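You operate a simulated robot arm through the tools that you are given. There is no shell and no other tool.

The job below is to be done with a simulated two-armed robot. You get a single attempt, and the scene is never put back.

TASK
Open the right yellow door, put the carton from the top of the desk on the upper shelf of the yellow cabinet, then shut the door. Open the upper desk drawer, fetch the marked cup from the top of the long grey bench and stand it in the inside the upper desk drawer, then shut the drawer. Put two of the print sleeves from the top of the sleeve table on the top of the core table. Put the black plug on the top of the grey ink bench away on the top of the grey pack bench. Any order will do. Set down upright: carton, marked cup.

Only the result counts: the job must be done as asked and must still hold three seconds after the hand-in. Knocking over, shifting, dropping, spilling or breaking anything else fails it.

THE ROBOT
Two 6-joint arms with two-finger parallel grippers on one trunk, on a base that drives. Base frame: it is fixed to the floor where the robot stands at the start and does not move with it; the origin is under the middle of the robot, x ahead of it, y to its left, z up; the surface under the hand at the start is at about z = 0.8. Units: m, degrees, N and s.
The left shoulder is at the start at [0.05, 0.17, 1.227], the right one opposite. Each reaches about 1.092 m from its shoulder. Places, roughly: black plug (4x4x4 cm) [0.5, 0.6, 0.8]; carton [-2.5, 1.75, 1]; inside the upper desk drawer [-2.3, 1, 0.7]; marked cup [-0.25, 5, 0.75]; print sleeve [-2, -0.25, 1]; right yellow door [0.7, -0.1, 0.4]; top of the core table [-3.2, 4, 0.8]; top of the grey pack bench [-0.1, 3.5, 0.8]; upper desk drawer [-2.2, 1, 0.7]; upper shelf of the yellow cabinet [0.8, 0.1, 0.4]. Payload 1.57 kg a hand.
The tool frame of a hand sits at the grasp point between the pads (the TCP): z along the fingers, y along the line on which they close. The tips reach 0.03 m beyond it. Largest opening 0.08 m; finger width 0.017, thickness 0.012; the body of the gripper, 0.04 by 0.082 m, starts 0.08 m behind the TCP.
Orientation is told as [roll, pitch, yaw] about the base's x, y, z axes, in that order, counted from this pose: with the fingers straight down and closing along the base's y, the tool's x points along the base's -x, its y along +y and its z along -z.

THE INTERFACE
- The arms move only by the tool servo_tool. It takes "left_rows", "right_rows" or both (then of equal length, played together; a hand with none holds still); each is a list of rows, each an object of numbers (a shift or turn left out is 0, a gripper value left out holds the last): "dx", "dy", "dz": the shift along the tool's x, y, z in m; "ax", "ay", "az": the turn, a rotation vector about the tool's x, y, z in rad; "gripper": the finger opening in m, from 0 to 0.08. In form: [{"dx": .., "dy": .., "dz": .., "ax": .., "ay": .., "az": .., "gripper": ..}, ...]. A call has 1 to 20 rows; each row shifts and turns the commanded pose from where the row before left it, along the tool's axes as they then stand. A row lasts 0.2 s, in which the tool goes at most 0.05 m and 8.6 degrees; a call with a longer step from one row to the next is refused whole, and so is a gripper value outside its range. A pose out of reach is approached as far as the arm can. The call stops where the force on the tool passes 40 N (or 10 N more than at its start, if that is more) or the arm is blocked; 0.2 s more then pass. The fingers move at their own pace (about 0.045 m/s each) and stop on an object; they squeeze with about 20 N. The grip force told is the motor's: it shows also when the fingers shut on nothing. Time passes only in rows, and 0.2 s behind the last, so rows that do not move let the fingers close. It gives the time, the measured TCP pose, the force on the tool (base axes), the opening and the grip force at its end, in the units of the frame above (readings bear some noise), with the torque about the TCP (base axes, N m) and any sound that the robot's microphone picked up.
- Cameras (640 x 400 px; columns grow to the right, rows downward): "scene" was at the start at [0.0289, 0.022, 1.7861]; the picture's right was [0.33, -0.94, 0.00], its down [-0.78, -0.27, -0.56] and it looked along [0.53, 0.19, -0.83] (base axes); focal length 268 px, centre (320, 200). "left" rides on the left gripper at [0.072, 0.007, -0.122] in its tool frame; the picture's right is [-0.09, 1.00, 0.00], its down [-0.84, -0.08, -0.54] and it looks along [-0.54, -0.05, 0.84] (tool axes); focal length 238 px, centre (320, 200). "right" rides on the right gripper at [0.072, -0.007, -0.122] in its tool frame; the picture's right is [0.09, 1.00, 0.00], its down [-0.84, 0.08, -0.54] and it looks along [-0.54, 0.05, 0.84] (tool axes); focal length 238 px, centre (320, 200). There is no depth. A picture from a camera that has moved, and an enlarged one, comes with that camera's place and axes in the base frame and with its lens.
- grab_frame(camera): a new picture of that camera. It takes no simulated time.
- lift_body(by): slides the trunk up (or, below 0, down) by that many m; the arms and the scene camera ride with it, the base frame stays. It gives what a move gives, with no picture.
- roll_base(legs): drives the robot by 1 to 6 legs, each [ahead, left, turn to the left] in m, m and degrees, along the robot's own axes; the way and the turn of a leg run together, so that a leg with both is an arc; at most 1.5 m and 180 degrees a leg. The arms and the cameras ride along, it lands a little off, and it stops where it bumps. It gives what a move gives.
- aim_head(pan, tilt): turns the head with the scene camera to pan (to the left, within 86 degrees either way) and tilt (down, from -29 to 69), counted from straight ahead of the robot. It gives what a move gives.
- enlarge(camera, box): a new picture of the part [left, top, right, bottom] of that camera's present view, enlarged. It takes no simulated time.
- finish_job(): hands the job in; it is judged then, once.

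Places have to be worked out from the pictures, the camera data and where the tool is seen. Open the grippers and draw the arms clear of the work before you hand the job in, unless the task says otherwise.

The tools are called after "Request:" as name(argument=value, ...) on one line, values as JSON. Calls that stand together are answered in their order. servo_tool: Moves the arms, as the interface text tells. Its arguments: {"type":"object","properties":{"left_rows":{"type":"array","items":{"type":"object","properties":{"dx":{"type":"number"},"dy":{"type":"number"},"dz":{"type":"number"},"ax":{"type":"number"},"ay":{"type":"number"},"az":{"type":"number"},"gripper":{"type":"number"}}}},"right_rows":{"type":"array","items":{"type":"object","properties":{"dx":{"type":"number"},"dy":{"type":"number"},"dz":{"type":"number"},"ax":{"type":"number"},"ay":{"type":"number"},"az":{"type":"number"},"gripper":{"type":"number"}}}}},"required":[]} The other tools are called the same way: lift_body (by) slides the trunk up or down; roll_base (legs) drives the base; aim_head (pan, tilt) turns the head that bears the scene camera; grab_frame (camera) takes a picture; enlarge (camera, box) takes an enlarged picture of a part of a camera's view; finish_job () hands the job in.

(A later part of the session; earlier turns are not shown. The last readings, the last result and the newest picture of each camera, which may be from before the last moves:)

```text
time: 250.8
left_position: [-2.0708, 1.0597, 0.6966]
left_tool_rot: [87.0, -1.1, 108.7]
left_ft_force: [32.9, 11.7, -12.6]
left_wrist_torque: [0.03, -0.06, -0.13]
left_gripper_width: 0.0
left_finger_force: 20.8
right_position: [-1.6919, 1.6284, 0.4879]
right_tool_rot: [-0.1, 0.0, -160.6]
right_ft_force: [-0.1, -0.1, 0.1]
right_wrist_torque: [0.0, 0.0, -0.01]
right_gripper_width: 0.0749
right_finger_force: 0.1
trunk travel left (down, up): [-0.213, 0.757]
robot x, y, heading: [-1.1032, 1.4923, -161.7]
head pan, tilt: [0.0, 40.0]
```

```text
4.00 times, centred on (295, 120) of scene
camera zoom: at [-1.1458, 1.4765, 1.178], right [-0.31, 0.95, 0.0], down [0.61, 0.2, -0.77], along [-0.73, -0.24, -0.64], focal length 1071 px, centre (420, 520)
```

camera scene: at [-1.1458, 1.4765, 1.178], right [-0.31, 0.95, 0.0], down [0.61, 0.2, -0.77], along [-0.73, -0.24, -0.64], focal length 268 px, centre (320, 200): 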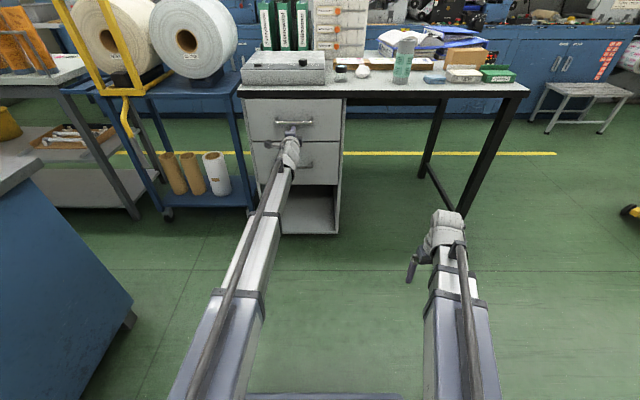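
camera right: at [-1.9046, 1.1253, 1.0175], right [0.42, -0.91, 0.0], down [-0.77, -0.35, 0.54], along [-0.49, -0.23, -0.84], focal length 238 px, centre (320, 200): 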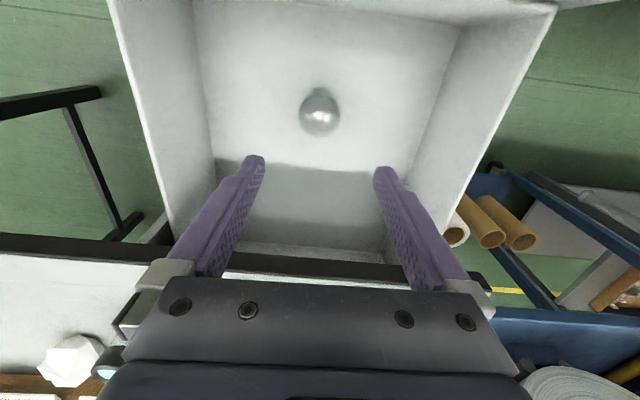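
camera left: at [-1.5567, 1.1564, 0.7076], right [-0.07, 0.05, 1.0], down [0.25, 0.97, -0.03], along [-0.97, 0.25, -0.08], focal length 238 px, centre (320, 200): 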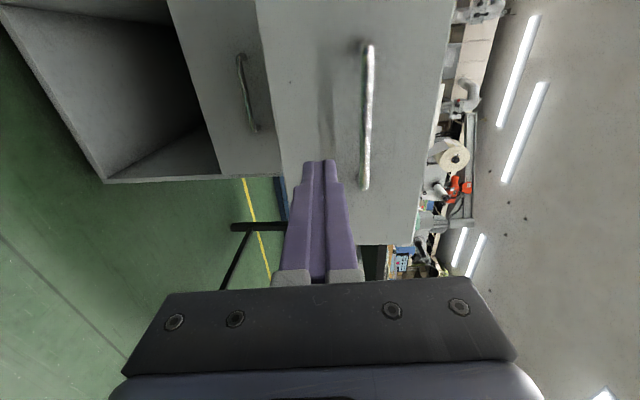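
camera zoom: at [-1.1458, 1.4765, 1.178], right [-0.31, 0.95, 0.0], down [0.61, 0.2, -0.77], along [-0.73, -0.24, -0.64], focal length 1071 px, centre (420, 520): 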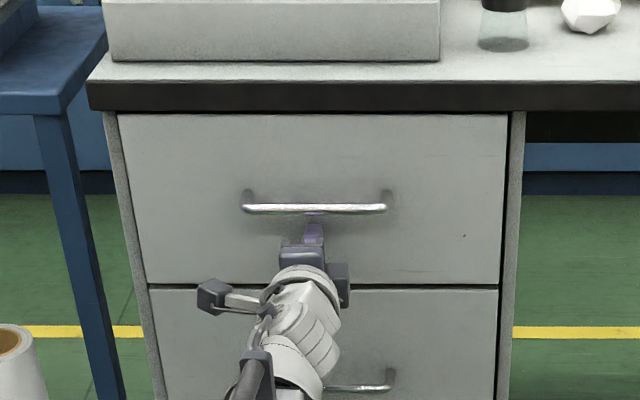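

The drawer is shut flush. I'll withdraw the left hand, raise the trunk, and unroll the left hand in preparation for the carton.

Request:
servo_tool(left_rows=[{"dz": -0.04, "dy": -0.002}, {"dz": -0.04, "dy": -0.002}, {"dz": -0.04, "dy": -0.002}, {"dz": -0.04, "dy": -0.002}, {"dz": -0.04, "dy": -0.002}, {"dz": -0.04, "dy": -0.002}, {"dz": -0.04, "dy": -0.002}, {}])

Request:
lift_body(by=0.4)

Request:
lift_body(by=0.15)

Request:
roll_base(legs=[[-0.3, -0.4, 0], [0, -0.9, 0]])

Request:
servo_tool(left_rows=[{"az": -0.1428}, {"az": -0.1428}, {"az": -0.1428}, {"az": -0.1428}, {"az": -0.1428}, {"az": -0.1428}, {"az": -0.1428}, {"az": -0.1428}, {"az": -0.1428}, {"az": -0.1428}, {"az": -0.1}, {}])

Request:
aim_head(pan=0, tilt=40)

Request:
grab_frame(camera="scene")

```text
time: 252.7
left_position: [-1.8098, 1.1474, 0.697]
left_tool_rot: [87.1, -1.1, 108.7]
left_ft_force: [-0.6, 0.3, 0.3]
left_wrist_torque: [-0.01, -0.03, -0.01]
left_gripper_width: 0.0
left_finger_force: 20.3
right_position: [-1.6928, 1.6286, 0.4876]
right_tool_rot: [0.0, 0.3, -160.6]
right_ft_force: [0.7, 0.3, -0.5]
right_wrist_torque: [0.0, 0.04, -0.05]
right_gripper_width: 0.075
right_finger_force: 0.0
trunk travel left (down, up): [-0.213, 0.757]
robot x, y, heading: [-1.1045, 1.4889, -161.9]
head pan, tilt: [0.0, 40.0]
```

```text
time: 256.5
left_position: [-1.8086, 1.1486, 1.0965]
left_tool_rot: [87.1, -1.1, 108.8]
left_ft_force: [1.0, 0.7, -1.0]
left_wrist_torque: [0.01, 0.0, 0.02]
left_gripper_width: 0.0
left_finger_force: 20.0
right_position: [-1.6931, 1.6294, 0.887]
right_tool_rot: [0.1, 0.3, -160.6]
right_ft_force: [0.3, 0.1, -0.5]
right_wrist_torque: [0.0, -0.02, 0.02]
right_gripper_width: 0.0752
right_finger_force: 0.1
trunk travel left (down, up): [-0.613, 0.357]
robot x, y, heading: [-1.1025, 1.4908, -161.8]
head pan, tilt: [0.0, 40.0]
```

```text
time: 258.2
left_position: [-1.809, 1.1463, 1.2473]
left_tool_rot: [87.1, -1.1, 108.6]
left_ft_force: [0.0, 0.3, -0.5]
left_wrist_torque: [-0.02, 0.01, 0.0]
left_gripper_width: 0.0
left_finger_force: 19.3
right_position: [-1.6923, 1.6292, 1.037]
right_tool_rot: [0.1, 0.3, -160.6]
right_ft_force: [-0.1, -0.4, -0.6]
right_wrist_torque: [0.0, -0.05, 0.0]
right_gripper_width: 0.075
right_finger_force: 0.0
trunk travel left (down, up): [-0.763, 0.207]
robot x, y, heading: [-1.1067, 1.4915, -161.8]
head pan, tilt: [0.0, 40.0]
```

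```text
time: 265.5
left_position: [-1.9232, 2.4827, 1.2467]
left_tool_rot: [87.1, -1.2, 107.8]
left_ft_force: [0.1, 0.5, 0.3]
left_wrist_torque: [0.0, 0.02, -0.02]
left_gripper_width: 0.0001
left_finger_force: 19.4
right_position: [-1.8003, 2.9625, 1.0378]
right_tool_rot: [-0.1, 0.3, -161.5]
right_ft_force: [0.1, 0.0, 0.2]
right_wrist_torque: [-0.04, -0.01, -0.03]
right_gripper_width: 0.0749
right_finger_force: 0.1
trunk travel left (down, up): [-0.763, 0.207]
robot x, y, heading: [-1.2139, 2.8168, -162.5]
head pan, tilt: [0.0, 40.0]
```

```text
time: 268.1
left_position: [-1.9231, 2.483, 1.2464]
left_tool_rot: [24.0, -86.9, 173.7]
left_ft_force: [-0.2, 0.0, 0.5]
left_wrist_torque: [0.03, 0.02, -0.01]
left_gripper_width: 0.0001
left_finger_force: 19.7
right_position: [-1.7999, 2.9619, 1.0372]
right_tool_rot: [0.0, 0.4, -161.5]
right_ft_force: [0.0, -0.4, -0.3]
right_wrist_torque: [0.0, 0.02, 0.03]
right_gripper_width: 0.075
right_finger_force: 0.2
trunk travel left (down, up): [-0.763, 0.207]
robot x, y, heading: [-1.217, 2.8167, -162.6]
head pan, tilt: [0.0, 40.0]
```

```text
time: 268.7
left_position: [-1.9237, 2.4816, 1.2462]
left_tool_rot: [25.2, -86.8, 172.5]
left_ft_force: [-0.3, -0.4, 0.7]
left_wrist_torque: [-0.01, -0.02, -0.01]
left_gripper_width: 0.0
left_finger_force: 20.0
right_position: [-1.7988, 2.9612, 1.0381]
right_tool_rot: [0.0, 0.3, -161.5]
right_ft_force: [-0.3, -0.1, -0.4]
right_wrist_torque: [0.02, -0.01, 0.01]
right_gripper_width: 0.0749
right_finger_force: 0.1
trunk travel left (down, up): [-0.763, 0.207]
robot x, y, heading: [-1.2135, 2.8159, -162.7]
head pan, tilt: [0.0, 40.0]
```

```text
taken
camera scene: at [-1.2558, 2.8011, 1.7283], right [-0.3, 0.95, 0.0], down [0.61, 0.19, -0.77], along [-0.73, -0.23, -0.64], focal length 268 px, centre (320, 200)
```

scene: 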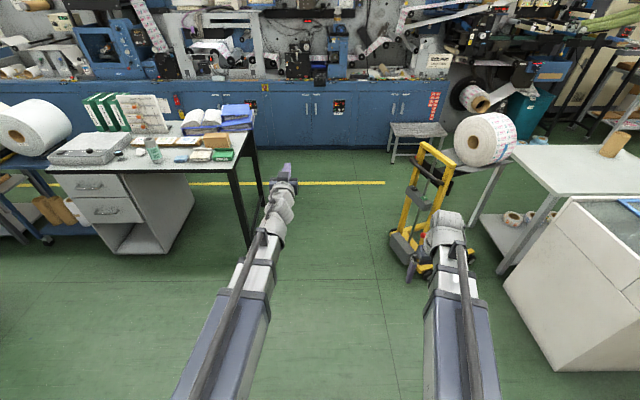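

The gap between the desk's end and the yellow stacker is about 1.15 m. I'll turn to face along the desk (toward -v) and strafe in so the left hand can take the carton from its end.

Request:
roll_base(legs=[[0, 0, 90.8], [-0.13, -0.5, 0], [0, -0.6, 0]])

Request:
aim_head(pan=-20, tilt=40)

Request:
grab_frame(camera="scene")

Request:
aim_head(pan=-86, tilt=40)

Request:
grab_frame(camera="scene")

```text
time: 278.5
left_position: [-1.9532, 1.8929, 1.2475]
left_tool_rot: [25.9, -86.7, -97.4]
left_ft_force: [-0.6, 0.2, -1.0]
left_wrist_torque: [0.01, 0.0, -0.01]
left_gripper_width: 0.0
left_finger_force: 19.8
right_position: [-2.4328, 2.01, 1.0372]
right_tool_rot: [0.0, 0.2, -70.8]
right_ft_force: [-0.7, 0.0, 0.6]
right_wrist_torque: [-0.01, -0.03, 0.0]
right_gripper_width: 0.0749
right_finger_force: 0.0
trunk travel left (down, up): [-0.763, 0.207]
robot x, y, heading: [-2.2984, 2.5944, -71.9]
head pan, tilt: [0.0, 40.0]
```

```text
time: 279.4
left_position: [-1.9512, 1.894, 1.2457]
left_tool_rot: [25.4, -86.9, -97.0]
left_ft_force: [-0.5, 0.4, 0.8]
left_wrist_torque: [-0.02, 0.04, 0.0]
left_gripper_width: 0.0
left_finger_force: 19.9
right_position: [-2.4323, 2.0107, 1.0365]
right_tool_rot: [-0.1, 0.3, -70.7]
right_ft_force: [-0.4, -0.1, 0.0]
right_wrist_torque: [0.0, 0.0, 0.0]
right_gripper_width: 0.075
right_finger_force: 0.0
trunk travel left (down, up): [-0.763, 0.207]
robot x, y, heading: [-2.295, 2.5918, -72.1]
head pan, tilt: [-20.0, 40.0]
```

```text
taken
camera scene: at [-2.3093, 2.5481, 1.7283], right [-1.0, 0.03, 0.0], down [0.02, 0.64, -0.77], along [-0.02, -0.77, -0.64], focal length 268 px, centre (320, 200)
```

scene: 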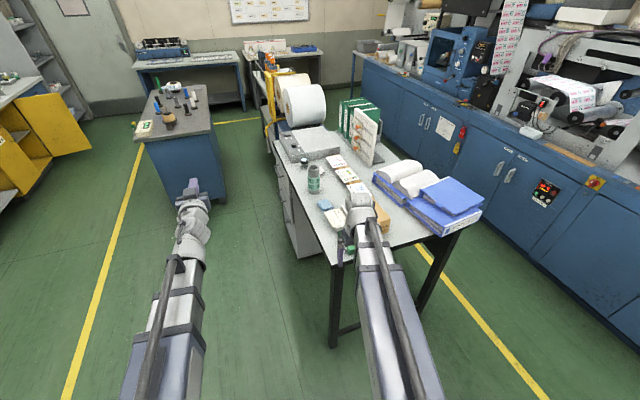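

```text
time: 280.7
left_position: [-1.9513, 1.8929, 1.246]
left_tool_rot: [25.3, -86.7, -96.8]
left_ft_force: [-1.0, -0.8, 0.0]
left_wrist_torque: [-0.02, 0.0, -0.01]
left_gripper_width: 0.0002
left_finger_force: 19.4
right_position: [-2.4328, 2.0097, 1.0378]
right_tool_rot: [0.0, 0.3, -70.7]
right_ft_force: [0.1, 0.9, -0.9]
right_wrist_torque: [-0.04, 0.0, 0.02]
right_gripper_width: 0.0752
right_finger_force: 0.0
trunk travel left (down, up): [-0.763, 0.207]
robot x, y, heading: [-2.2948, 2.5976, -71.9]
head pan, tilt: [-85.9, 40.0]
```

```text
taken
camera scene: at [-2.3852, 2.6009, 1.7283], right [-0.38, 0.93, 0.0], down [0.59, 0.24, -0.77], along [-0.71, -0.29, -0.64], focal length 268 px, centre (320, 200)
```

scene: 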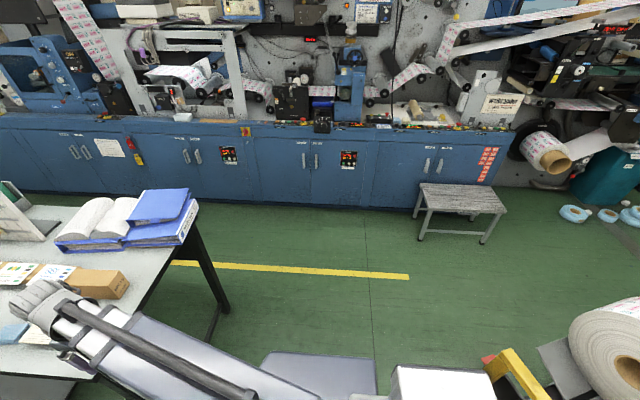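

The approach lane is clear. I'll use the right hand: strafe 0.35 m further right to line its shoulder up with the carton, then tilt it 52° forward.

Request:
roll_base(legs=[[0, -0.35, 0]])

Request:
servo_tool(right_rows=[{"dx": -0.0314, "ay": -0.1428, "gripper": 0.08}, {"dx": -0.0314, "ay": -0.1428}, {"dx": -0.0314, "ay": -0.1428}, {"dx": -0.0314, "ay": -0.1428}, {"dx": -0.0314, "ay": -0.1428}, {"dx": -0.0314, "ay": -0.1428}, {"dx": -0.011, "ay": -0.0508}, {}])

Request:
grab_frame(camera="right")

Request:
aim_head(pan=-10, tilt=50)

Request:
grab_frame(camera="scene")

```text
time: 283.0
left_position: [-2.2875, 1.7836, 1.2464]
left_tool_rot: [26.2, -86.9, -97.7]
left_ft_force: [-0.1, 0.0, -0.5]
left_wrist_torque: [0.01, 0.02, 0.04]
left_gripper_width: 0.0
left_finger_force: 20.1
right_position: [-2.768, 1.8995, 1.0373]
right_tool_rot: [0.1, 0.2, -70.7]
right_ft_force: [-0.1, -1.1, -0.2]
right_wrist_torque: [-0.03, -0.01, 0.01]
right_gripper_width: 0.0752
right_finger_force: 0.0
trunk travel left (down, up): [-0.763, 0.207]
robot x, y, heading: [-2.6311, 2.4879, -71.9]
head pan, tilt: [-85.9, 40.0]
```

```text
time: 284.8
left_position: [-2.2866, 1.7823, 1.2467]
left_tool_rot: [25.3, -86.8, -96.9]
left_ft_force: [0.3, 0.4, 0.5]
left_wrist_torque: [0.0, 0.05, 0.02]
left_gripper_width: 0.0
left_finger_force: 20.6
right_position: [-2.7089, 1.7322, 1.1206]
right_tool_rot: [-0.1, -51.7, -70.6]
right_ft_force: [0.4, -0.6, -0.3]
right_wrist_torque: [-0.01, 0.02, 0.02]
right_gripper_width: 0.0799
right_finger_force: 0.1
right hand out of reach, approached as far as the arm can: row 2, 4, 7
trunk travel left (down, up): [-0.763, 0.207]
robot x, y, heading: [-2.6303, 2.4882, -71.8]
head pan, tilt: [-85.9, 40.0]
```

```text
taken
camera right: at [-2.7595, 1.8617, 1.1402], right [0.92, 0.38, -0.07], down [0.1, -0.06, 0.99], along [0.38, -0.92, -0.1], focal length 238 px, centre (320, 200)
```

right: 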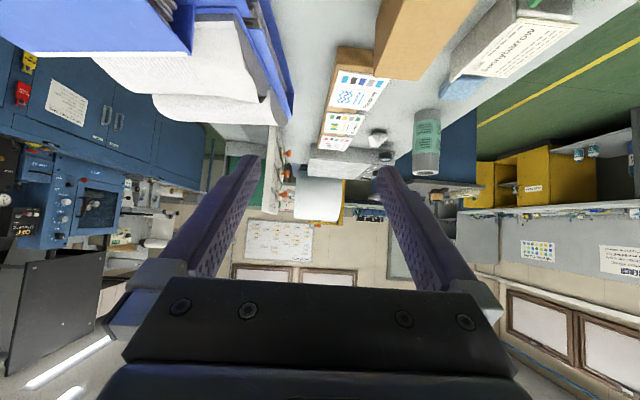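

```text
time: 286.3
left_position: [-2.2863, 1.7832, 1.2466]
left_tool_rot: [25.3, -86.8, -96.9]
left_ft_force: [0.2, 0.8, 0.4]
left_wrist_torque: [-0.02, 0.04, 0.03]
left_gripper_width: 0.0
left_finger_force: 19.6
right_position: [-2.7076, 1.7325, 1.1208]
right_tool_rot: [-0.2, -51.7, -70.7]
right_ft_force: [-0.3, 0.2, 0.1]
right_wrist_torque: [0.02, 0.0, 0.0]
right_gripper_width: 0.0803
right_finger_force: 0.1
trunk travel left (down, up): [-0.763, 0.207]
robot x, y, heading: [-2.6323, 2.4877, -72.1]
head pan, tilt: [-10.0, 50.0]
```

```text
taken
camera scene: at [-2.6301, 2.4473, 1.7141], right [-0.99, -0.14, 0.0], down [-0.11, 0.76, -0.64], along [0.09, -0.64, -0.77], focal length 268 px, centre (320, 200)
```

scene: 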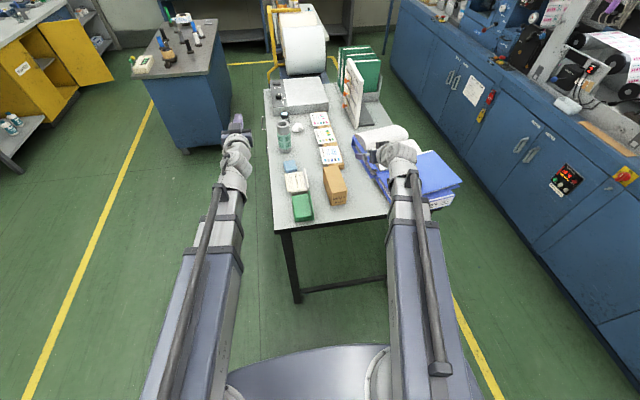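

The carton is right there between my hands. I'll zoom in to measure it and its gap to the trays.

Request:
enlarge(camera="scene", box=[270, 140, 390, 215])

```text
5.33 times, centred on (330, 178) of scene
camera zoom: at [-2.6301, 2.4473, 1.7141], right [-0.99, -0.14, 0.0], down [-0.11, 0.76, -0.64], along [0.09, -0.64, -0.77], focal length 1428 px, centre (267, 320)
```

zoom: 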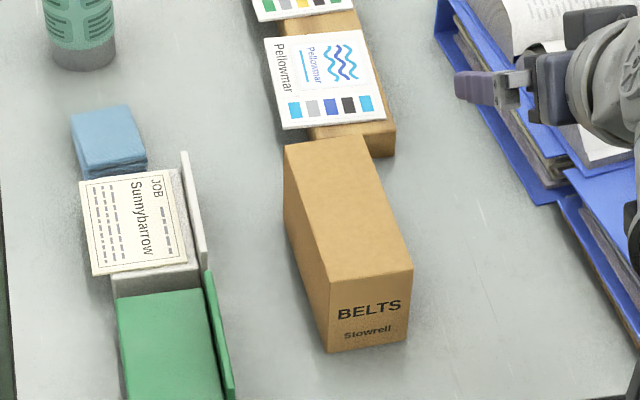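

The carton measures about 14.6 × 6.2 × 8.3 cm, centred at (-2.584, 1.685), with a wide gap to the trays. I'll move the tilted right hand over its centre.

Request:
servo_tool(right_rows=[{"dx": -0.0134, "dy": 0.0254, "dz": 0.0169}, {"dx": -0.0134, "dy": 0.0254, "dz": 0.0169}, {"dx": -0.0134, "dy": 0.0254, "dz": 0.0169}, {"dx": -0.0134, "dy": 0.0254, "dz": 0.0169}, {}])

Request:
lift_body(by=-0.12)

Request:
grab_frame(camera="right")

Request:
grab_frame(camera="scene")

```text
time: 287.5
left_position: [-2.287, 1.7825, 1.2463]
left_tool_rot: [25.5, -86.7, -97.1]
left_ft_force: [0.0, -0.3, -0.4]
left_wrist_torque: [0.02, 0.01, 0.01]
left_gripper_width: 0.0
left_finger_force: 19.9
right_position: [-2.5833, 1.6824, 1.1214]
right_tool_rot: [0.0, -51.7, -70.7]
right_ft_force: [-0.7, -0.5, 0.7]
right_wrist_torque: [-0.03, -0.02, 0.01]
right_gripper_width: 0.0799
right_finger_force: 0.1
trunk travel left (down, up): [-0.763, 0.207]
robot x, y, heading: [-2.63, 2.4859, -71.9]
head pan, tilt: [-10.0, 50.0]
```

```text
time: 289.0
left_position: [-2.2866, 1.7831, 1.1257]
left_tool_rot: [25.3, -86.8, -96.9]
left_ft_force: [0.6, 0.1, 0.4]
left_wrist_torque: [-0.02, -0.02, -0.02]
left_gripper_width: 0.0
left_finger_force: 20.0
right_position: [-2.5827, 1.6836, 1.0014]
right_tool_rot: [-0.1, -51.8, -70.6]
right_ft_force: [-0.7, -0.5, 0.2]
right_wrist_torque: [-0.01, 0.04, 0.0]
right_gripper_width: 0.0798
right_finger_force: 0.0
trunk travel left (down, up): [-0.643, 0.327]
robot x, y, heading: [-2.6297, 2.4862, -71.7]
head pan, tilt: [-10.0, 50.0]
```

```text
taken
camera right: at [-2.6352, 1.8139, 1.0203], right [0.92, 0.38, -0.07], down [0.1, -0.06, 0.99], along [0.38, -0.92, -0.1], focal length 238 px, centre (320, 200)
```

right: 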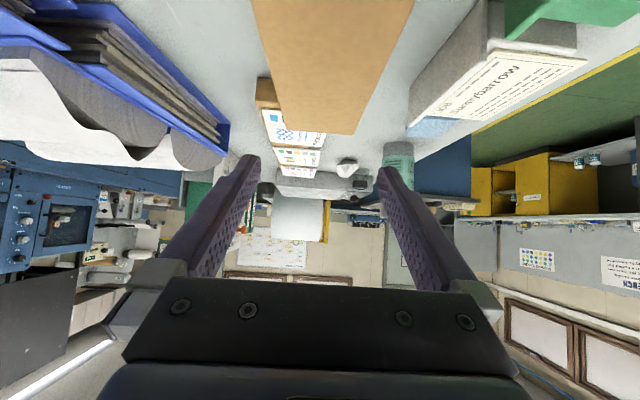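

```text
taken
camera scene: at [-2.6301, 2.4474, 1.5942], right [-0.99, -0.14, 0.0], down [-0.11, 0.76, -0.64], along [0.09, -0.64, -0.77], focal length 268 px, centre (320, 200)
```

scene: 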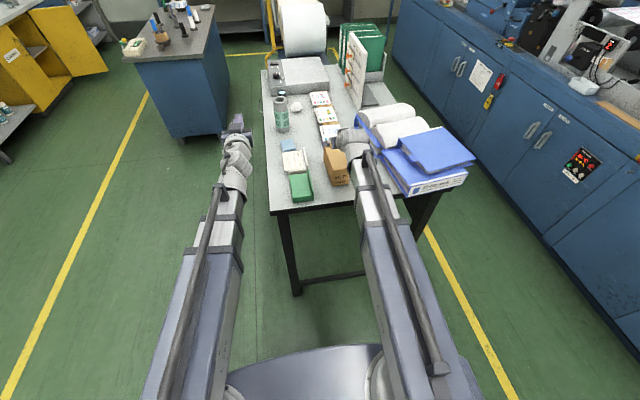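

The two views disagree slightly about the carton's distance; I'll zoom in for a more careful check before descending.

Request:
enlarge(camera="scene", box=[280, 120, 400, 195])

Request:
enlarge(camera="right", box=[200, 0, 440, 150])

```text
5.33 times, centred on (340, 158) of scene
camera zoom: at [-2.6301, 2.4474, 1.5942], right [-0.99, -0.14, 0.0], down [-0.11, 0.76, -0.64], along [0.09, -0.64, -0.77], focal length 1428 px, centre (213, 427)
```

zoom: 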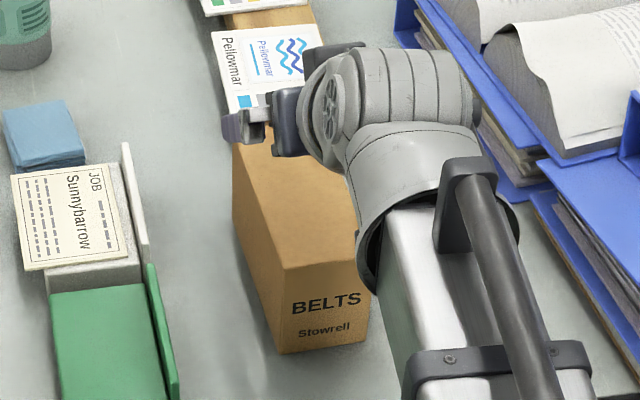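

```text
2.67 times, centred on (320, 75) of right
camera zoom: at [-2.6352, 1.8139, 1.0203], right [0.92, 0.38, -0.07], down [0.1, -0.06, 0.99], along [0.38, -0.92, -0.1], focal length 636 px, centre (320, 533)
```

zoom: 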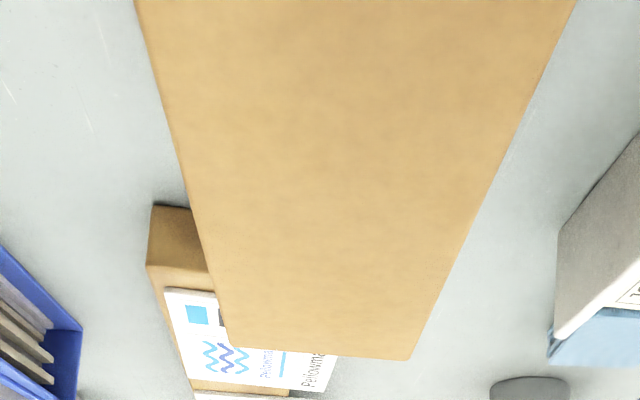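

Both views now agree: the hand is over the carton's centre to within several mm. I'll correct 3 mm left, descend 8 cm, and grip.

Request:
servo_tool(right_rows=[{"dx": -0.0037, "dy": 0.003, "dz": 0.0047}, {}])

Request:
lift_body(by=-0.08)

Request:
enlarge(camera="scene", box=[280, 120, 400, 195])

Request:
grab_frame(camera="right")

```text
time: 289.6
left_position: [-2.2864, 1.784, 1.1268]
left_tool_rot: [25.3, -86.8, -96.9]
left_ft_force: [-0.4, 1.3, -0.3]
left_wrist_torque: [-0.02, -0.01, -0.02]
left_gripper_width: 0.0001
left_finger_force: 20.1
right_position: [-2.5788, 1.6798, 1.0007]
right_tool_rot: [-0.1, -51.7, -70.6]
right_ft_force: [-0.4, 0.0, 0.6]
right_wrist_torque: [-0.02, -0.05, 0.0]
right_gripper_width: 0.0802
right_finger_force: 0.2
trunk travel left (down, up): [-0.643, 0.327]
robot x, y, heading: [-2.6356, 2.4892, -71.9]
head pan, tilt: [-10.0, 50.0]
```

```text
time: 290.8
left_position: [-2.287, 1.7843, 1.0459]
left_tool_rot: [25.3, -86.8, -96.9]
left_ft_force: [-0.2, -0.7, 1.0]
left_wrist_torque: [-0.03, 0.0, 0.0]
left_gripper_width: 0.0
left_finger_force: 19.7
right_position: [-2.5779, 1.6802, 0.9209]
right_tool_rot: [-0.1, -51.7, -70.7]
right_ft_force: [-0.5, 0.1, 0.2]
right_wrist_torque: [0.0, -0.01, -0.03]
right_gripper_width: 0.0799
right_finger_force: 0.0
trunk travel left (down, up): [-0.563, 0.407]
robot x, y, heading: [-2.6316, 2.4904, -72.1]
head pan, tilt: [-10.0, 50.0]
```

```text
5.33 times, centred on (340, 158) of scene
camera zoom: at [-2.6301, 2.4474, 1.5141], right [-0.99, -0.14, 0.0], down [-0.11, 0.76, -0.64], along [0.09, -0.64, -0.77], focal length 1428 px, centre (213, 427)
```

zoom: 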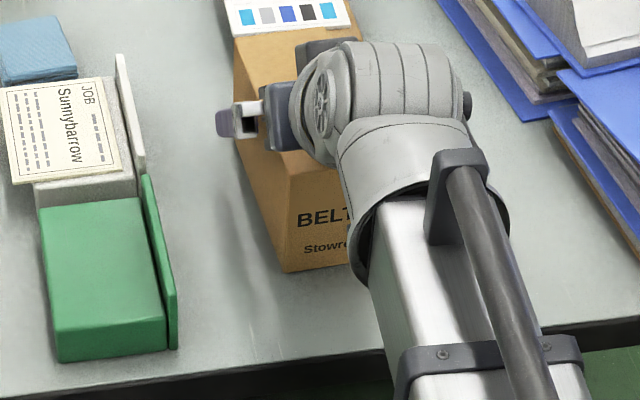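

```text
taken
camera right: at [-2.6303, 1.8092, 0.9403], right [0.92, 0.38, -0.07], down [0.1, -0.06, 0.99], along [0.38, -0.92, -0.1], focal length 238 px, centre (320, 200)
```

right: 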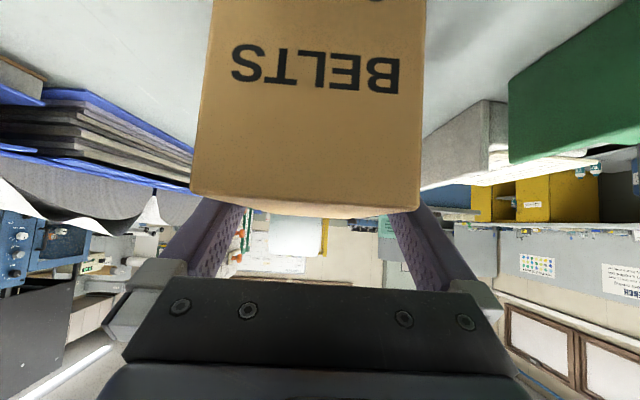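

The fingers straddle the carton properly. Closing and lifting.

Request:
servo_tool(right_rows=[{"gripper": 0.04}, {}, {}, {}, {}])

Request:
lift_body(by=0.05)

Request:
grab_frame(camera="right")

Request:
enlarge(camera="scene", box=[260, 110, 420, 210])

```text
time: 291.9
left_position: [-2.2871, 1.783, 1.0462]
left_tool_rot: [25.8, -86.8, -97.3]
left_ft_force: [-0.1, 0.2, -0.5]
left_wrist_torque: [-0.03, -0.02, 0.02]
left_gripper_width: 0.0001
left_finger_force: 19.9
right_position: [-2.5798, 1.6787, 0.9225]
right_tool_rot: [-0.1, -51.7, -70.7]
right_ft_force: [-5.4, -3.4, 3.8]
right_wrist_torque: [-0.11, 0.17, -0.01]
right_gripper_width: 0.0658
right_finger_force: 20.3
trunk travel left (down, up): [-0.563, 0.407]
robot x, y, heading: [-2.6308, 2.4899, -72.1]
head pan, tilt: [-10.0, 50.0]
```

```text
time: 292.9
left_position: [-2.2873, 1.7826, 1.0958]
left_tool_rot: [25.2, -86.8, -96.8]
left_ft_force: [0.3, -0.5, -0.6]
left_wrist_torque: [0.0, 0.0, -0.01]
left_gripper_width: 0.0
left_finger_force: 19.7
right_position: [-2.5799, 1.68, 0.9701]
right_tool_rot: [-0.1, -51.7, -70.6]
right_ft_force: [0.3, 0.1, -3.0]
right_wrist_torque: [0.02, -0.01, -0.04]
right_gripper_width: 0.0659
right_finger_force: 20.0
trunk travel left (down, up): [-0.613, 0.357]
robot x, y, heading: [-2.6325, 2.4877, -72.2]
head pan, tilt: [-10.0, 50.0]
```

```text
taken
camera right: at [-2.6302, 1.8088, 0.9898], right [0.92, 0.38, -0.07], down [0.1, -0.06, 0.99], along [0.38, -0.92, -0.1], focal length 238 px, centre (320, 200)
```

right: 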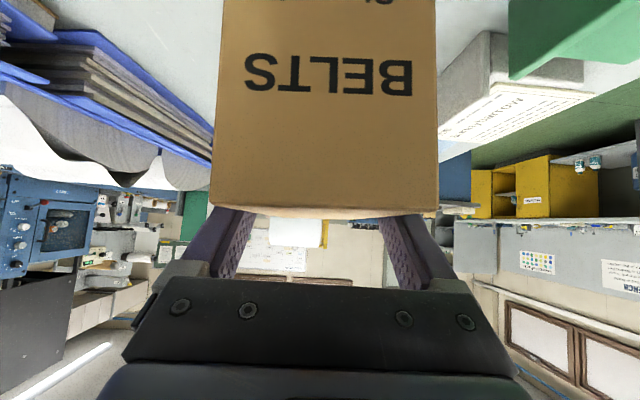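

```text
4.00 times, centred on (340, 160) of scene
camera zoom: at [-2.6299, 2.4468, 1.564], right [-0.99, -0.14, 0.0], down [-0.11, 0.76, -0.64], along [0.09, -0.64, -0.77], focal length 1071 px, centre (240, 360)
```

zoom: 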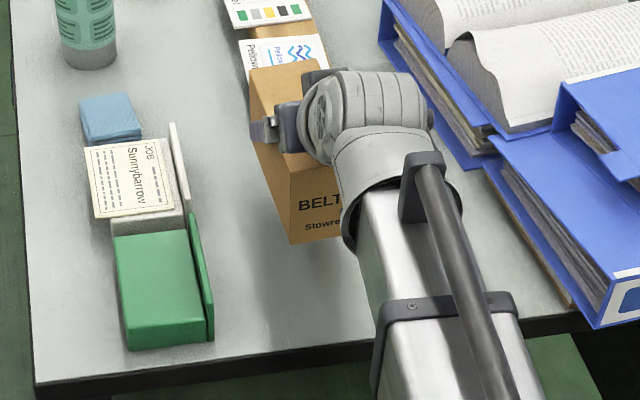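

The carton is held level at its centre (about 0.3 kg). I'll raise it, swing the left hand out to the side, and then drive back to the yellow cabinet.

Request:
lift_body(by=0.13)

Request:
servo_tool(left_rows=[{"dy": 0.044}, {"dy": 0.044}, {"dy": 0.044}, {"dy": 0.044}, {"dy": 0.044}, {"dy": 0.044}, {"dy": 0.044}, {"dy": 0.044}, {"dz": -0.042, "dy": 0.021}, {"dz": -0.042, "dy": 0.021}, {"dz": -0.042, "dy": 0.021}, {"dz": -0.042, "dy": 0.021}, {"dz": -0.042, "dy": 0.021}, {"dz": -0.042, "dy": 0.021}, {"dz": -0.042, "dy": 0.021}, {"dz": -0.042, "dy": 0.021}, {"dz": -0.042, "dy": 0.021}, {}])

Request:
roll_base(legs=[[0, 0.7, 0], [0, 0.72, 0]])

Request:
aim_head(pan=10, tilt=30)

Request:
grab_frame(camera="scene")

```text
time: 294.4
left_position: [-2.2867, 1.7828, 1.2258]
left_tool_rot: [25.3, -86.8, -96.8]
left_ft_force: [0.4, 0.2, -0.3]
left_wrist_torque: [0.03, -0.02, -0.01]
left_gripper_width: 0.0001
left_finger_force: 20.4
right_position: [-2.5784, 1.679, 1.1009]
right_tool_rot: [-0.1, -51.7, -70.5]
right_ft_force: [-0.3, -0.4, -3.1]
right_wrist_torque: [0.01, 0.01, -0.02]
right_gripper_width: 0.0659
right_finger_force: 19.9
trunk travel left (down, up): [-0.743, 0.227]
robot x, y, heading: [-2.6307, 2.4901, -72.0]
head pan, tilt: [-10.0, 50.0]
```

```text
time: 298.2
left_position: [-1.9053, 2.3082, 1.2265]
left_tool_rot: [26.3, -87.0, -97.8]
left_ft_force: [-0.5, -0.9, 0.1]
left_wrist_torque: [0.0, 0.01, 0.01]
left_gripper_width: 0.0001
left_finger_force: 20.0
left hand out of reach, approached as far as the arm can: row 2, 5, 8, 10, 12, 14, 16
right_position: [-2.579, 1.679, 1.1017]
right_tool_rot: [-0.1, -51.8, -70.7]
right_ft_force: [-0.5, -0.2, -3.2]
right_wrist_torque: [0.02, 0.03, 0.03]
right_gripper_width: 0.0657
right_finger_force: 19.8
trunk travel left (down, up): [-0.743, 0.227]
robot x, y, heading: [-2.6312, 2.4888, -71.9]
head pan, tilt: [-10.0, 50.0]
```

```text
time: 305.6
left_position: [-0.5608, 2.7342, 1.2264]
left_tool_rot: [25.6, -86.9, -97.4]
left_ft_force: [0.2, 0.3, 0.1]
left_wrist_torque: [-0.01, -0.01, 0.0]
left_gripper_width: 0.0002
left_finger_force: 20.0
right_position: [-1.2379, 2.1103, 1.1008]
right_tool_rot: [-0.1, -51.7, -70.9]
right_ft_force: [-0.2, -0.4, -3.7]
right_wrist_torque: [-0.01, 0.04, 0.02]
right_gripper_width: 0.0658
right_finger_force: 19.6
trunk travel left (down, up): [-0.743, 0.227]
robot x, y, heading: [-1.2813, 2.9146, -72.4]
head pan, tilt: [-10.0, 50.0]
```

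```text
time: 306.4
left_position: [-0.5611, 2.7344, 1.2278]
left_tool_rot: [26.1, -86.9, -97.9]
left_ft_force: [0.7, 0.2, -0.4]
left_wrist_torque: [-0.02, -0.02, -0.01]
left_gripper_width: 0.0001
left_finger_force: 20.1
right_position: [-1.2378, 2.1106, 1.1012]
right_tool_rot: [-0.1, -51.7, -71.0]
right_ft_force: [-0.1, -0.8, -3.8]
right_wrist_torque: [0.02, 0.03, -0.04]
right_gripper_width: 0.0655
right_finger_force: 20.0
trunk travel left (down, up): [-0.743, 0.227]
robot x, y, heading: [-1.2917, 2.9194, -72.1]
head pan, tilt: [10.0, 30.0]
```

```text
taken
camera scene: at [-1.2537, 2.8745, 1.7235], right [-0.88, -0.47, 0.0], down [-0.23, 0.44, -0.87], along [0.4, -0.77, -0.5], focal length 268 px, centre (320, 200)
```

scene: 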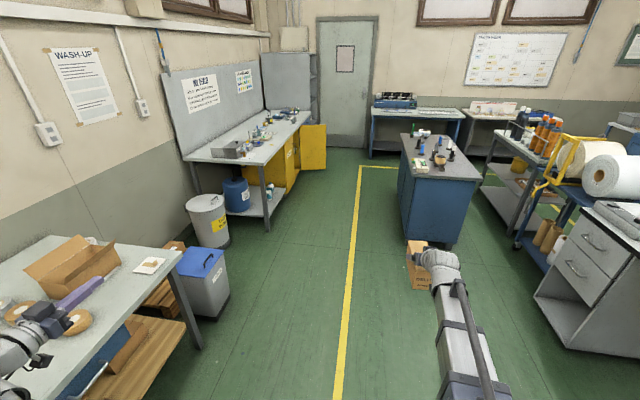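

The way along the aisle is clear to the ink bench, and the yellow door is still open. I'll drive down the aisle.

Request:
roll_base(legs=[[1.3, 0.03, 0], [1.3, 0.02, 0]])

Request:
grab_frame(camera="scene")

```text
time: 319.0
left_position: [0.2623, 0.2725, 1.2262]
left_tool_rot: [26.0, -86.9, -98.4]
left_ft_force: [-0.1, -0.3, 0.4]
left_wrist_torque: [-0.01, 0.02, 0.0]
left_gripper_width: 0.0
left_finger_force: 20.3
right_position: [-0.4217, -0.345, 1.1003]
right_tool_rot: [-0.1, -51.5, -71.6]
right_ft_force: [-0.6, 0.6, -3.4]
right_wrist_torque: [0.02, 0.0, 0.0]
right_gripper_width: 0.0654
right_finger_force: 20.1
trunk travel left (down, up): [-0.743, 0.227]
robot x, y, heading: [-0.4596, 0.4679, -72.7]
head pan, tilt: [10.0, 30.0]
```

```text
taken
camera scene: at [-0.4274, 0.4196, 1.7236], right [-0.89, -0.46, 0.0], down [-0.23, 0.45, -0.87], along [0.39, -0.77, -0.5], focal length 268 px, centre (320, 200)
```

scene: 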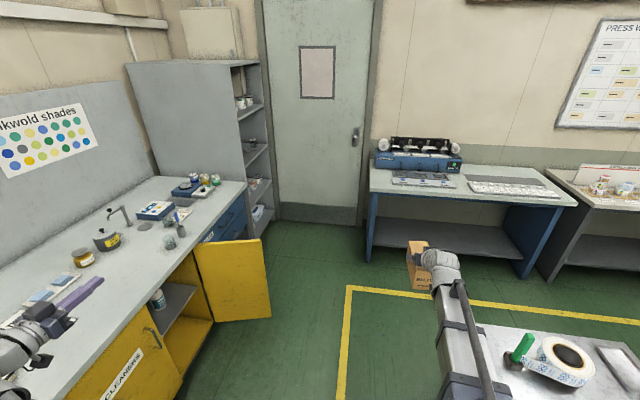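

Good clearance. I'll drive the last 0.62 m and turn to face the cabinet.

Request:
roll_base(legs=[[0.62, 0.02, 0.8], [0, 0, 90]])

Request:
aim_head(pan=-5, tilt=50)

Request:
grab_frame(camera="scene")

```text
time: 326.3
left_position: [-0.0712, 0.6061, 1.2267]
left_tool_rot: [26.1, -86.8, -7.8]
left_ft_force: [-0.2, -0.8, -0.2]
left_wrist_torque: [-0.04, 0.0, 0.01]
left_gripper_width: 0.0001
left_finger_force: 20.0
right_position: [0.5555, -0.0693, 1.1015]
right_tool_rot: [-0.1, -51.7, 19.2]
right_ft_force: [-0.2, 0.1, -3.5]
right_wrist_torque: [-0.01, -0.02, 0.01]
right_gripper_width: 0.065
right_finger_force: 20.0
trunk travel left (down, up): [-0.743, 0.227]
robot x, y, heading: [-0.2494, -0.1184, 17.9]
head pan, tilt: [10.0, 30.0]
```

```text
time: 327.1
left_position: [-0.0709, 0.6071, 1.2262]
left_tool_rot: [26.1, -86.9, -7.9]
left_ft_force: [-0.9, -0.7, 0.3]
left_wrist_torque: [0.02, 0.0, 0.02]
left_gripper_width: 0.0001
left_finger_force: 20.4
right_position: [0.5578, -0.0696, 1.101]
right_tool_rot: [0.0, -51.7, 19.2]
right_ft_force: [-0.1, -1.1, -3.5]
right_wrist_torque: [0.07, -0.03, 0.04]
right_gripper_width: 0.0652
right_finger_force: 20.1
trunk travel left (down, up): [-0.743, 0.227]
robot x, y, heading: [-0.2539, -0.122, 18.0]
head pan, tilt: [-5.0, 50.0]
```

```text
taken
camera scene: at [-0.213, -0.1148, 1.6941], right [0.23, -0.97, 0.0], down [-0.75, -0.17, -0.64], along [0.63, 0.15, -0.77], focal length 268 px, centre (320, 200)
```

scene: 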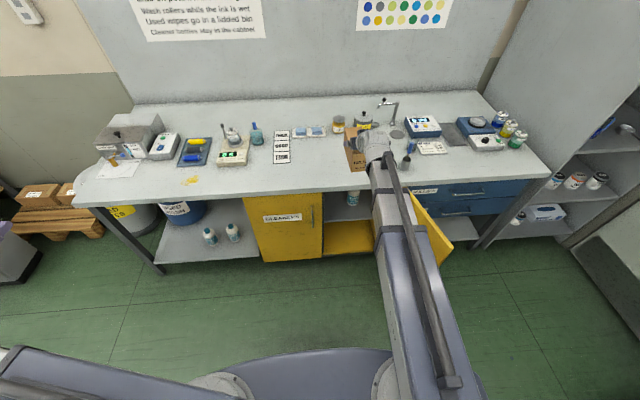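

I'm in position (u -0.28, v -0.04). I'll retract the carton so it clears the bench edge and then lower it to shelf height in front of the cabinet.

Request:
servo_tool(right_rows=[{"dx": 0.0217, "dz": -0.0275}, {"dx": 0.0217, "dz": -0.0275}, {"dx": 0.0217, "dz": -0.0275}, {"dx": 0.0217, "dz": -0.0275}, {}])

Request:
lift_body(by=-0.4)

Request:
lift_body(by=-0.17)

Request:
grab_frame(camera="scene")

Request:
grab_frame(camera="right")

```text
time: 328.4
left_position: [-0.0695, 0.6064, 1.226]
left_tool_rot: [26.0, -86.9, -7.7]
left_ft_force: [-0.2, 0.5, 0.5]
left_wrist_torque: [-0.03, 0.03, -0.01]
left_gripper_width: 0.0
left_finger_force: 20.1
right_position: [0.4244, -0.113, 1.1014]
right_tool_rot: [-0.2, -51.7, 19.2]
right_ft_force: [-0.1, -0.1, -3.4]
right_wrist_torque: [-0.01, 0.03, -0.01]
right_gripper_width: 0.0654
right_finger_force: 20.0
trunk travel left (down, up): [-0.743, 0.227]
robot x, y, heading: [-0.2543, -0.1197, 18.0]
head pan, tilt: [-5.0, 50.0]
```

```text
time: 332.2
left_position: [-0.0713, 0.6057, 0.8273]
left_tool_rot: [26.2, -86.8, -7.9]
left_ft_force: [-0.2, 0.4, -0.2]
left_wrist_torque: [-0.01, 0.0, 0.01]
left_gripper_width: 0.0001
left_finger_force: 20.3
right_position: [0.4244, -0.1145, 0.7014]
right_tool_rot: [-0.1, -51.7, 19.2]
right_ft_force: [-0.4, -0.5, -3.4]
right_wrist_torque: [-0.03, -0.01, 0.01]
right_gripper_width: 0.0652
right_finger_force: 20.6
trunk travel left (down, up): [-0.343, 0.627]
robot x, y, heading: [-0.2504, -0.1199, 18.1]
head pan, tilt: [-5.0, 50.0]
```

```text
time: 334.1
left_position: [-0.071, 0.606, 0.6567]
left_tool_rot: [26.2, -86.9, -7.8]
left_ft_force: [-0.3, -0.1, 0.4]
left_wrist_torque: [0.01, 0.03, 0.04]
left_gripper_width: 0.0001
left_finger_force: 20.4
right_position: [0.4241, -0.1135, 0.5313]
right_tool_rot: [-0.1, -51.7, 19.2]
right_ft_force: [-0.4, -0.4, -3.4]
right_wrist_torque: [0.01, 0.03, -0.02]
right_gripper_width: 0.0651
right_finger_force: 19.8
trunk travel left (down, up): [-0.173, 0.797]
robot x, y, heading: [-0.254, -0.1166, 18.0]
head pan, tilt: [-5.0, 50.0]
```

```text
taken
camera scene: at [-0.2132, -0.1149, 1.1241], right [0.23, -0.97, 0.0], down [-0.75, -0.17, -0.64], along [0.63, 0.14, -0.77], focal length 268 px, centre (320, 200)
```

scene: 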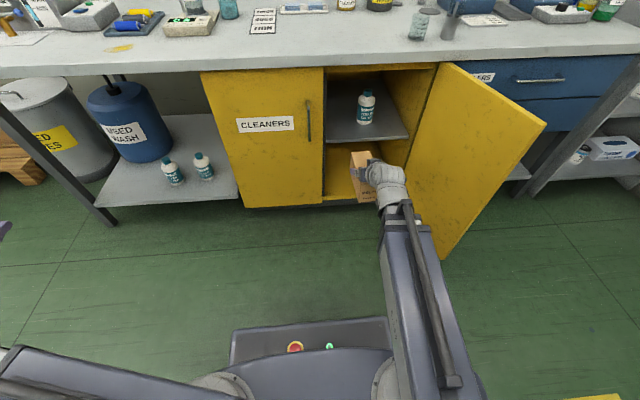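

```text
taken
camera right: at [0.2947, -0.1668, 0.5501], right [-0.38, 0.92, -0.07], down [0.06, 0.1, 0.99], along [0.92, 0.37, -0.1], focal length 238 px, centre (320, 200)
```

right: 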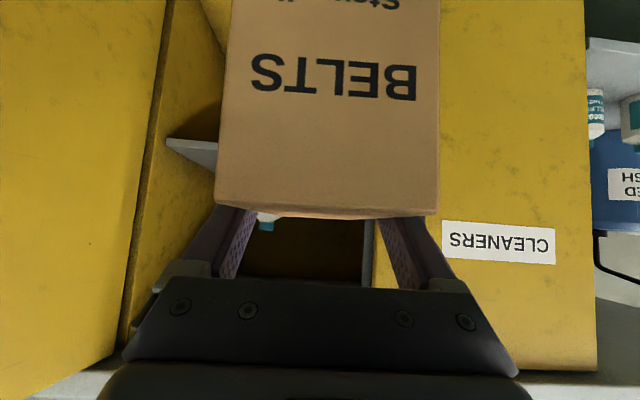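

Carton is in front of the open cabinet. I'll zoom in to fix the shelf edge, bottle and door-edge positions precisely.

Request:
enlarge(camera="scene", box=[300, 55, 460, 155])

```text
4.00 times, centred on (380, 105) of scene
camera zoom: at [-0.2132, -0.1149, 1.1241], right [0.23, -0.97, 0.0], down [-0.75, -0.17, -0.64], along [0.63, 0.14, -0.77], focal length 1071 px, centre (80, 580)
```

zoom: 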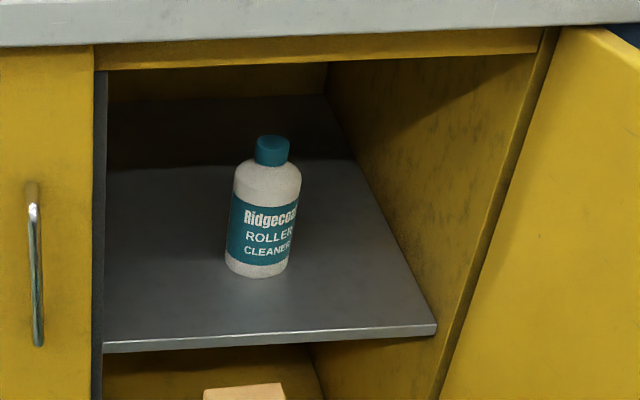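

Bottle spans about v -0.37 to -0.30 and the divider is at v -0.152, so the carton fits at v≈-0.226 with about 4 cm on each side. I'll move in partway and check.

Request:
servo_tool(right_rows=[{"dx": -0.0243, "dz": 0.0308, "dy": 0.003}, {"dx": -0.0243, "dz": 0.0308, "dy": 0.003}, {"dx": -0.0243, "dz": 0.0308}, {"dx": -0.0243, "dz": 0.0308}, {"dx": -0.0243, "dz": 0.0308}, {"dx": -0.0243, "dz": 0.0308}, {}])

Request:
grab_frame(camera="right")

Request:
enlarge(camera="scene", box=[300, 55, 460, 155])

```text
time: 335.7
left_position: [-0.0703, 0.6058, 0.6564]
left_tool_rot: [26.1, -86.9, -7.9]
left_ft_force: [0.4, 0.4, -0.7]
left_wrist_torque: [0.0, 0.02, 0.0]
left_gripper_width: 0.0
left_finger_force: 19.3
right_position: [0.6436, -0.0317, 0.531]
right_tool_rot: [0.0, -51.7, 19.2]
right_ft_force: [-0.2, 1.5, -3.1]
right_wrist_torque: [-0.01, 0.0, -0.01]
right_gripper_width: 0.0652
right_finger_force: 20.1
trunk travel left (down, up): [-0.173, 0.797]
robot x, y, heading: [-0.2526, -0.1164, 18.0]
head pan, tilt: [-5.0, 50.0]
```

```text
taken
camera right: at [0.5149, -0.0842, 0.55], right [-0.38, 0.92, -0.07], down [0.06, 0.1, 0.99], along [0.92, 0.37, -0.1], focal length 238 px, centre (320, 200)
```

right: 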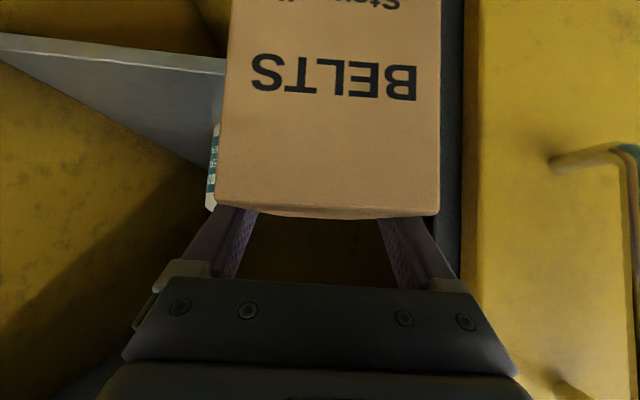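

```text
4.00 times, centred on (380, 105) of scene
camera zoom: at [-0.2131, -0.1149, 1.1241], right [0.23, -0.97, 0.0], down [-0.75, -0.17, -0.64], along [0.63, 0.14, -0.77], focal length 1071 px, centre (80, 580)
```

zoom: 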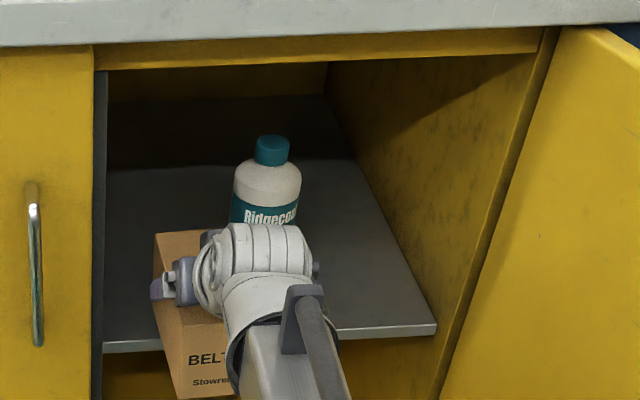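

Clearances look right on both sides. I'll go in the remaining 0.158 m.

Request:
servo_tool(right_rows=[{"dx": -0.0245, "dz": 0.031}, {"dx": -0.0245, "dz": 0.031}, {"dx": -0.0245, "dz": 0.031}, {"dx": -0.0245, "dz": 0.031}, {}])

Request:
grab_frame(camera="right")

Request:
enlarge(camera="scene", box=[300, 55, 460, 155])

```text
time: 336.9
left_position: [-0.0714, 0.607, 0.6568]
left_tool_rot: [26.1, -86.9, -7.6]
left_ft_force: [0.3, 0.5, -0.6]
left_wrist_torque: [-0.02, 0.01, 0.03]
left_gripper_width: 0.0
left_finger_force: 20.1
right_position: [0.7948, 0.021, 0.5308]
right_tool_rot: [-0.1, -51.7, 19.4]
right_ft_force: [0.1, -0.3, -2.8]
right_wrist_torque: [-0.02, 0.0, 0.0]
right_gripper_width: 0.0654
right_finger_force: 19.8
trunk travel left (down, up): [-0.173, 0.797]
robot x, y, heading: [-0.2525, -0.1196, 17.9]
head pan, tilt: [-5.0, 50.0]
```

```text
taken
camera right: at [0.6642, -0.0318, 0.5498], right [-0.38, 0.92, -0.07], down [0.06, 0.1, 0.99], along [0.92, 0.37, -0.1], focal length 238 px, centre (320, 200)
```

right: 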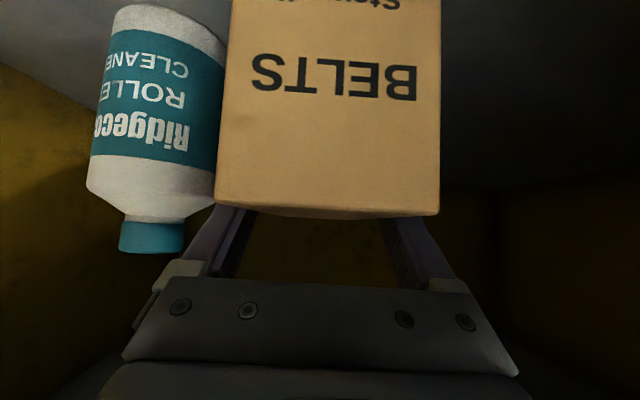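

```text
4.00 times, centred on (380, 105) of scene
camera zoom: at [-0.213, -0.1148, 1.1241], right [0.23, -0.97, 0.0], down [-0.75, -0.17, -0.64], along [0.63, 0.14, -0.77], focal length 1071 px, centre (80, 580)
```

zoom: 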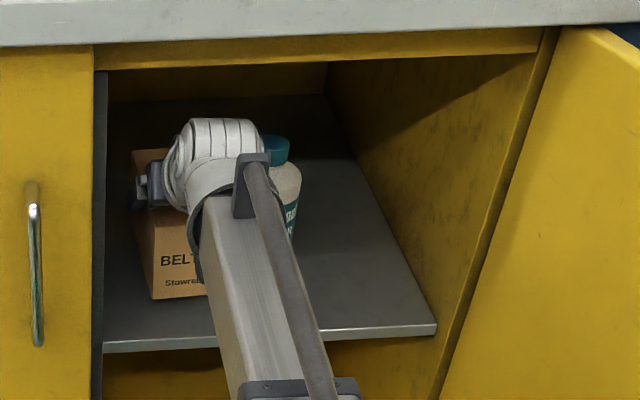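

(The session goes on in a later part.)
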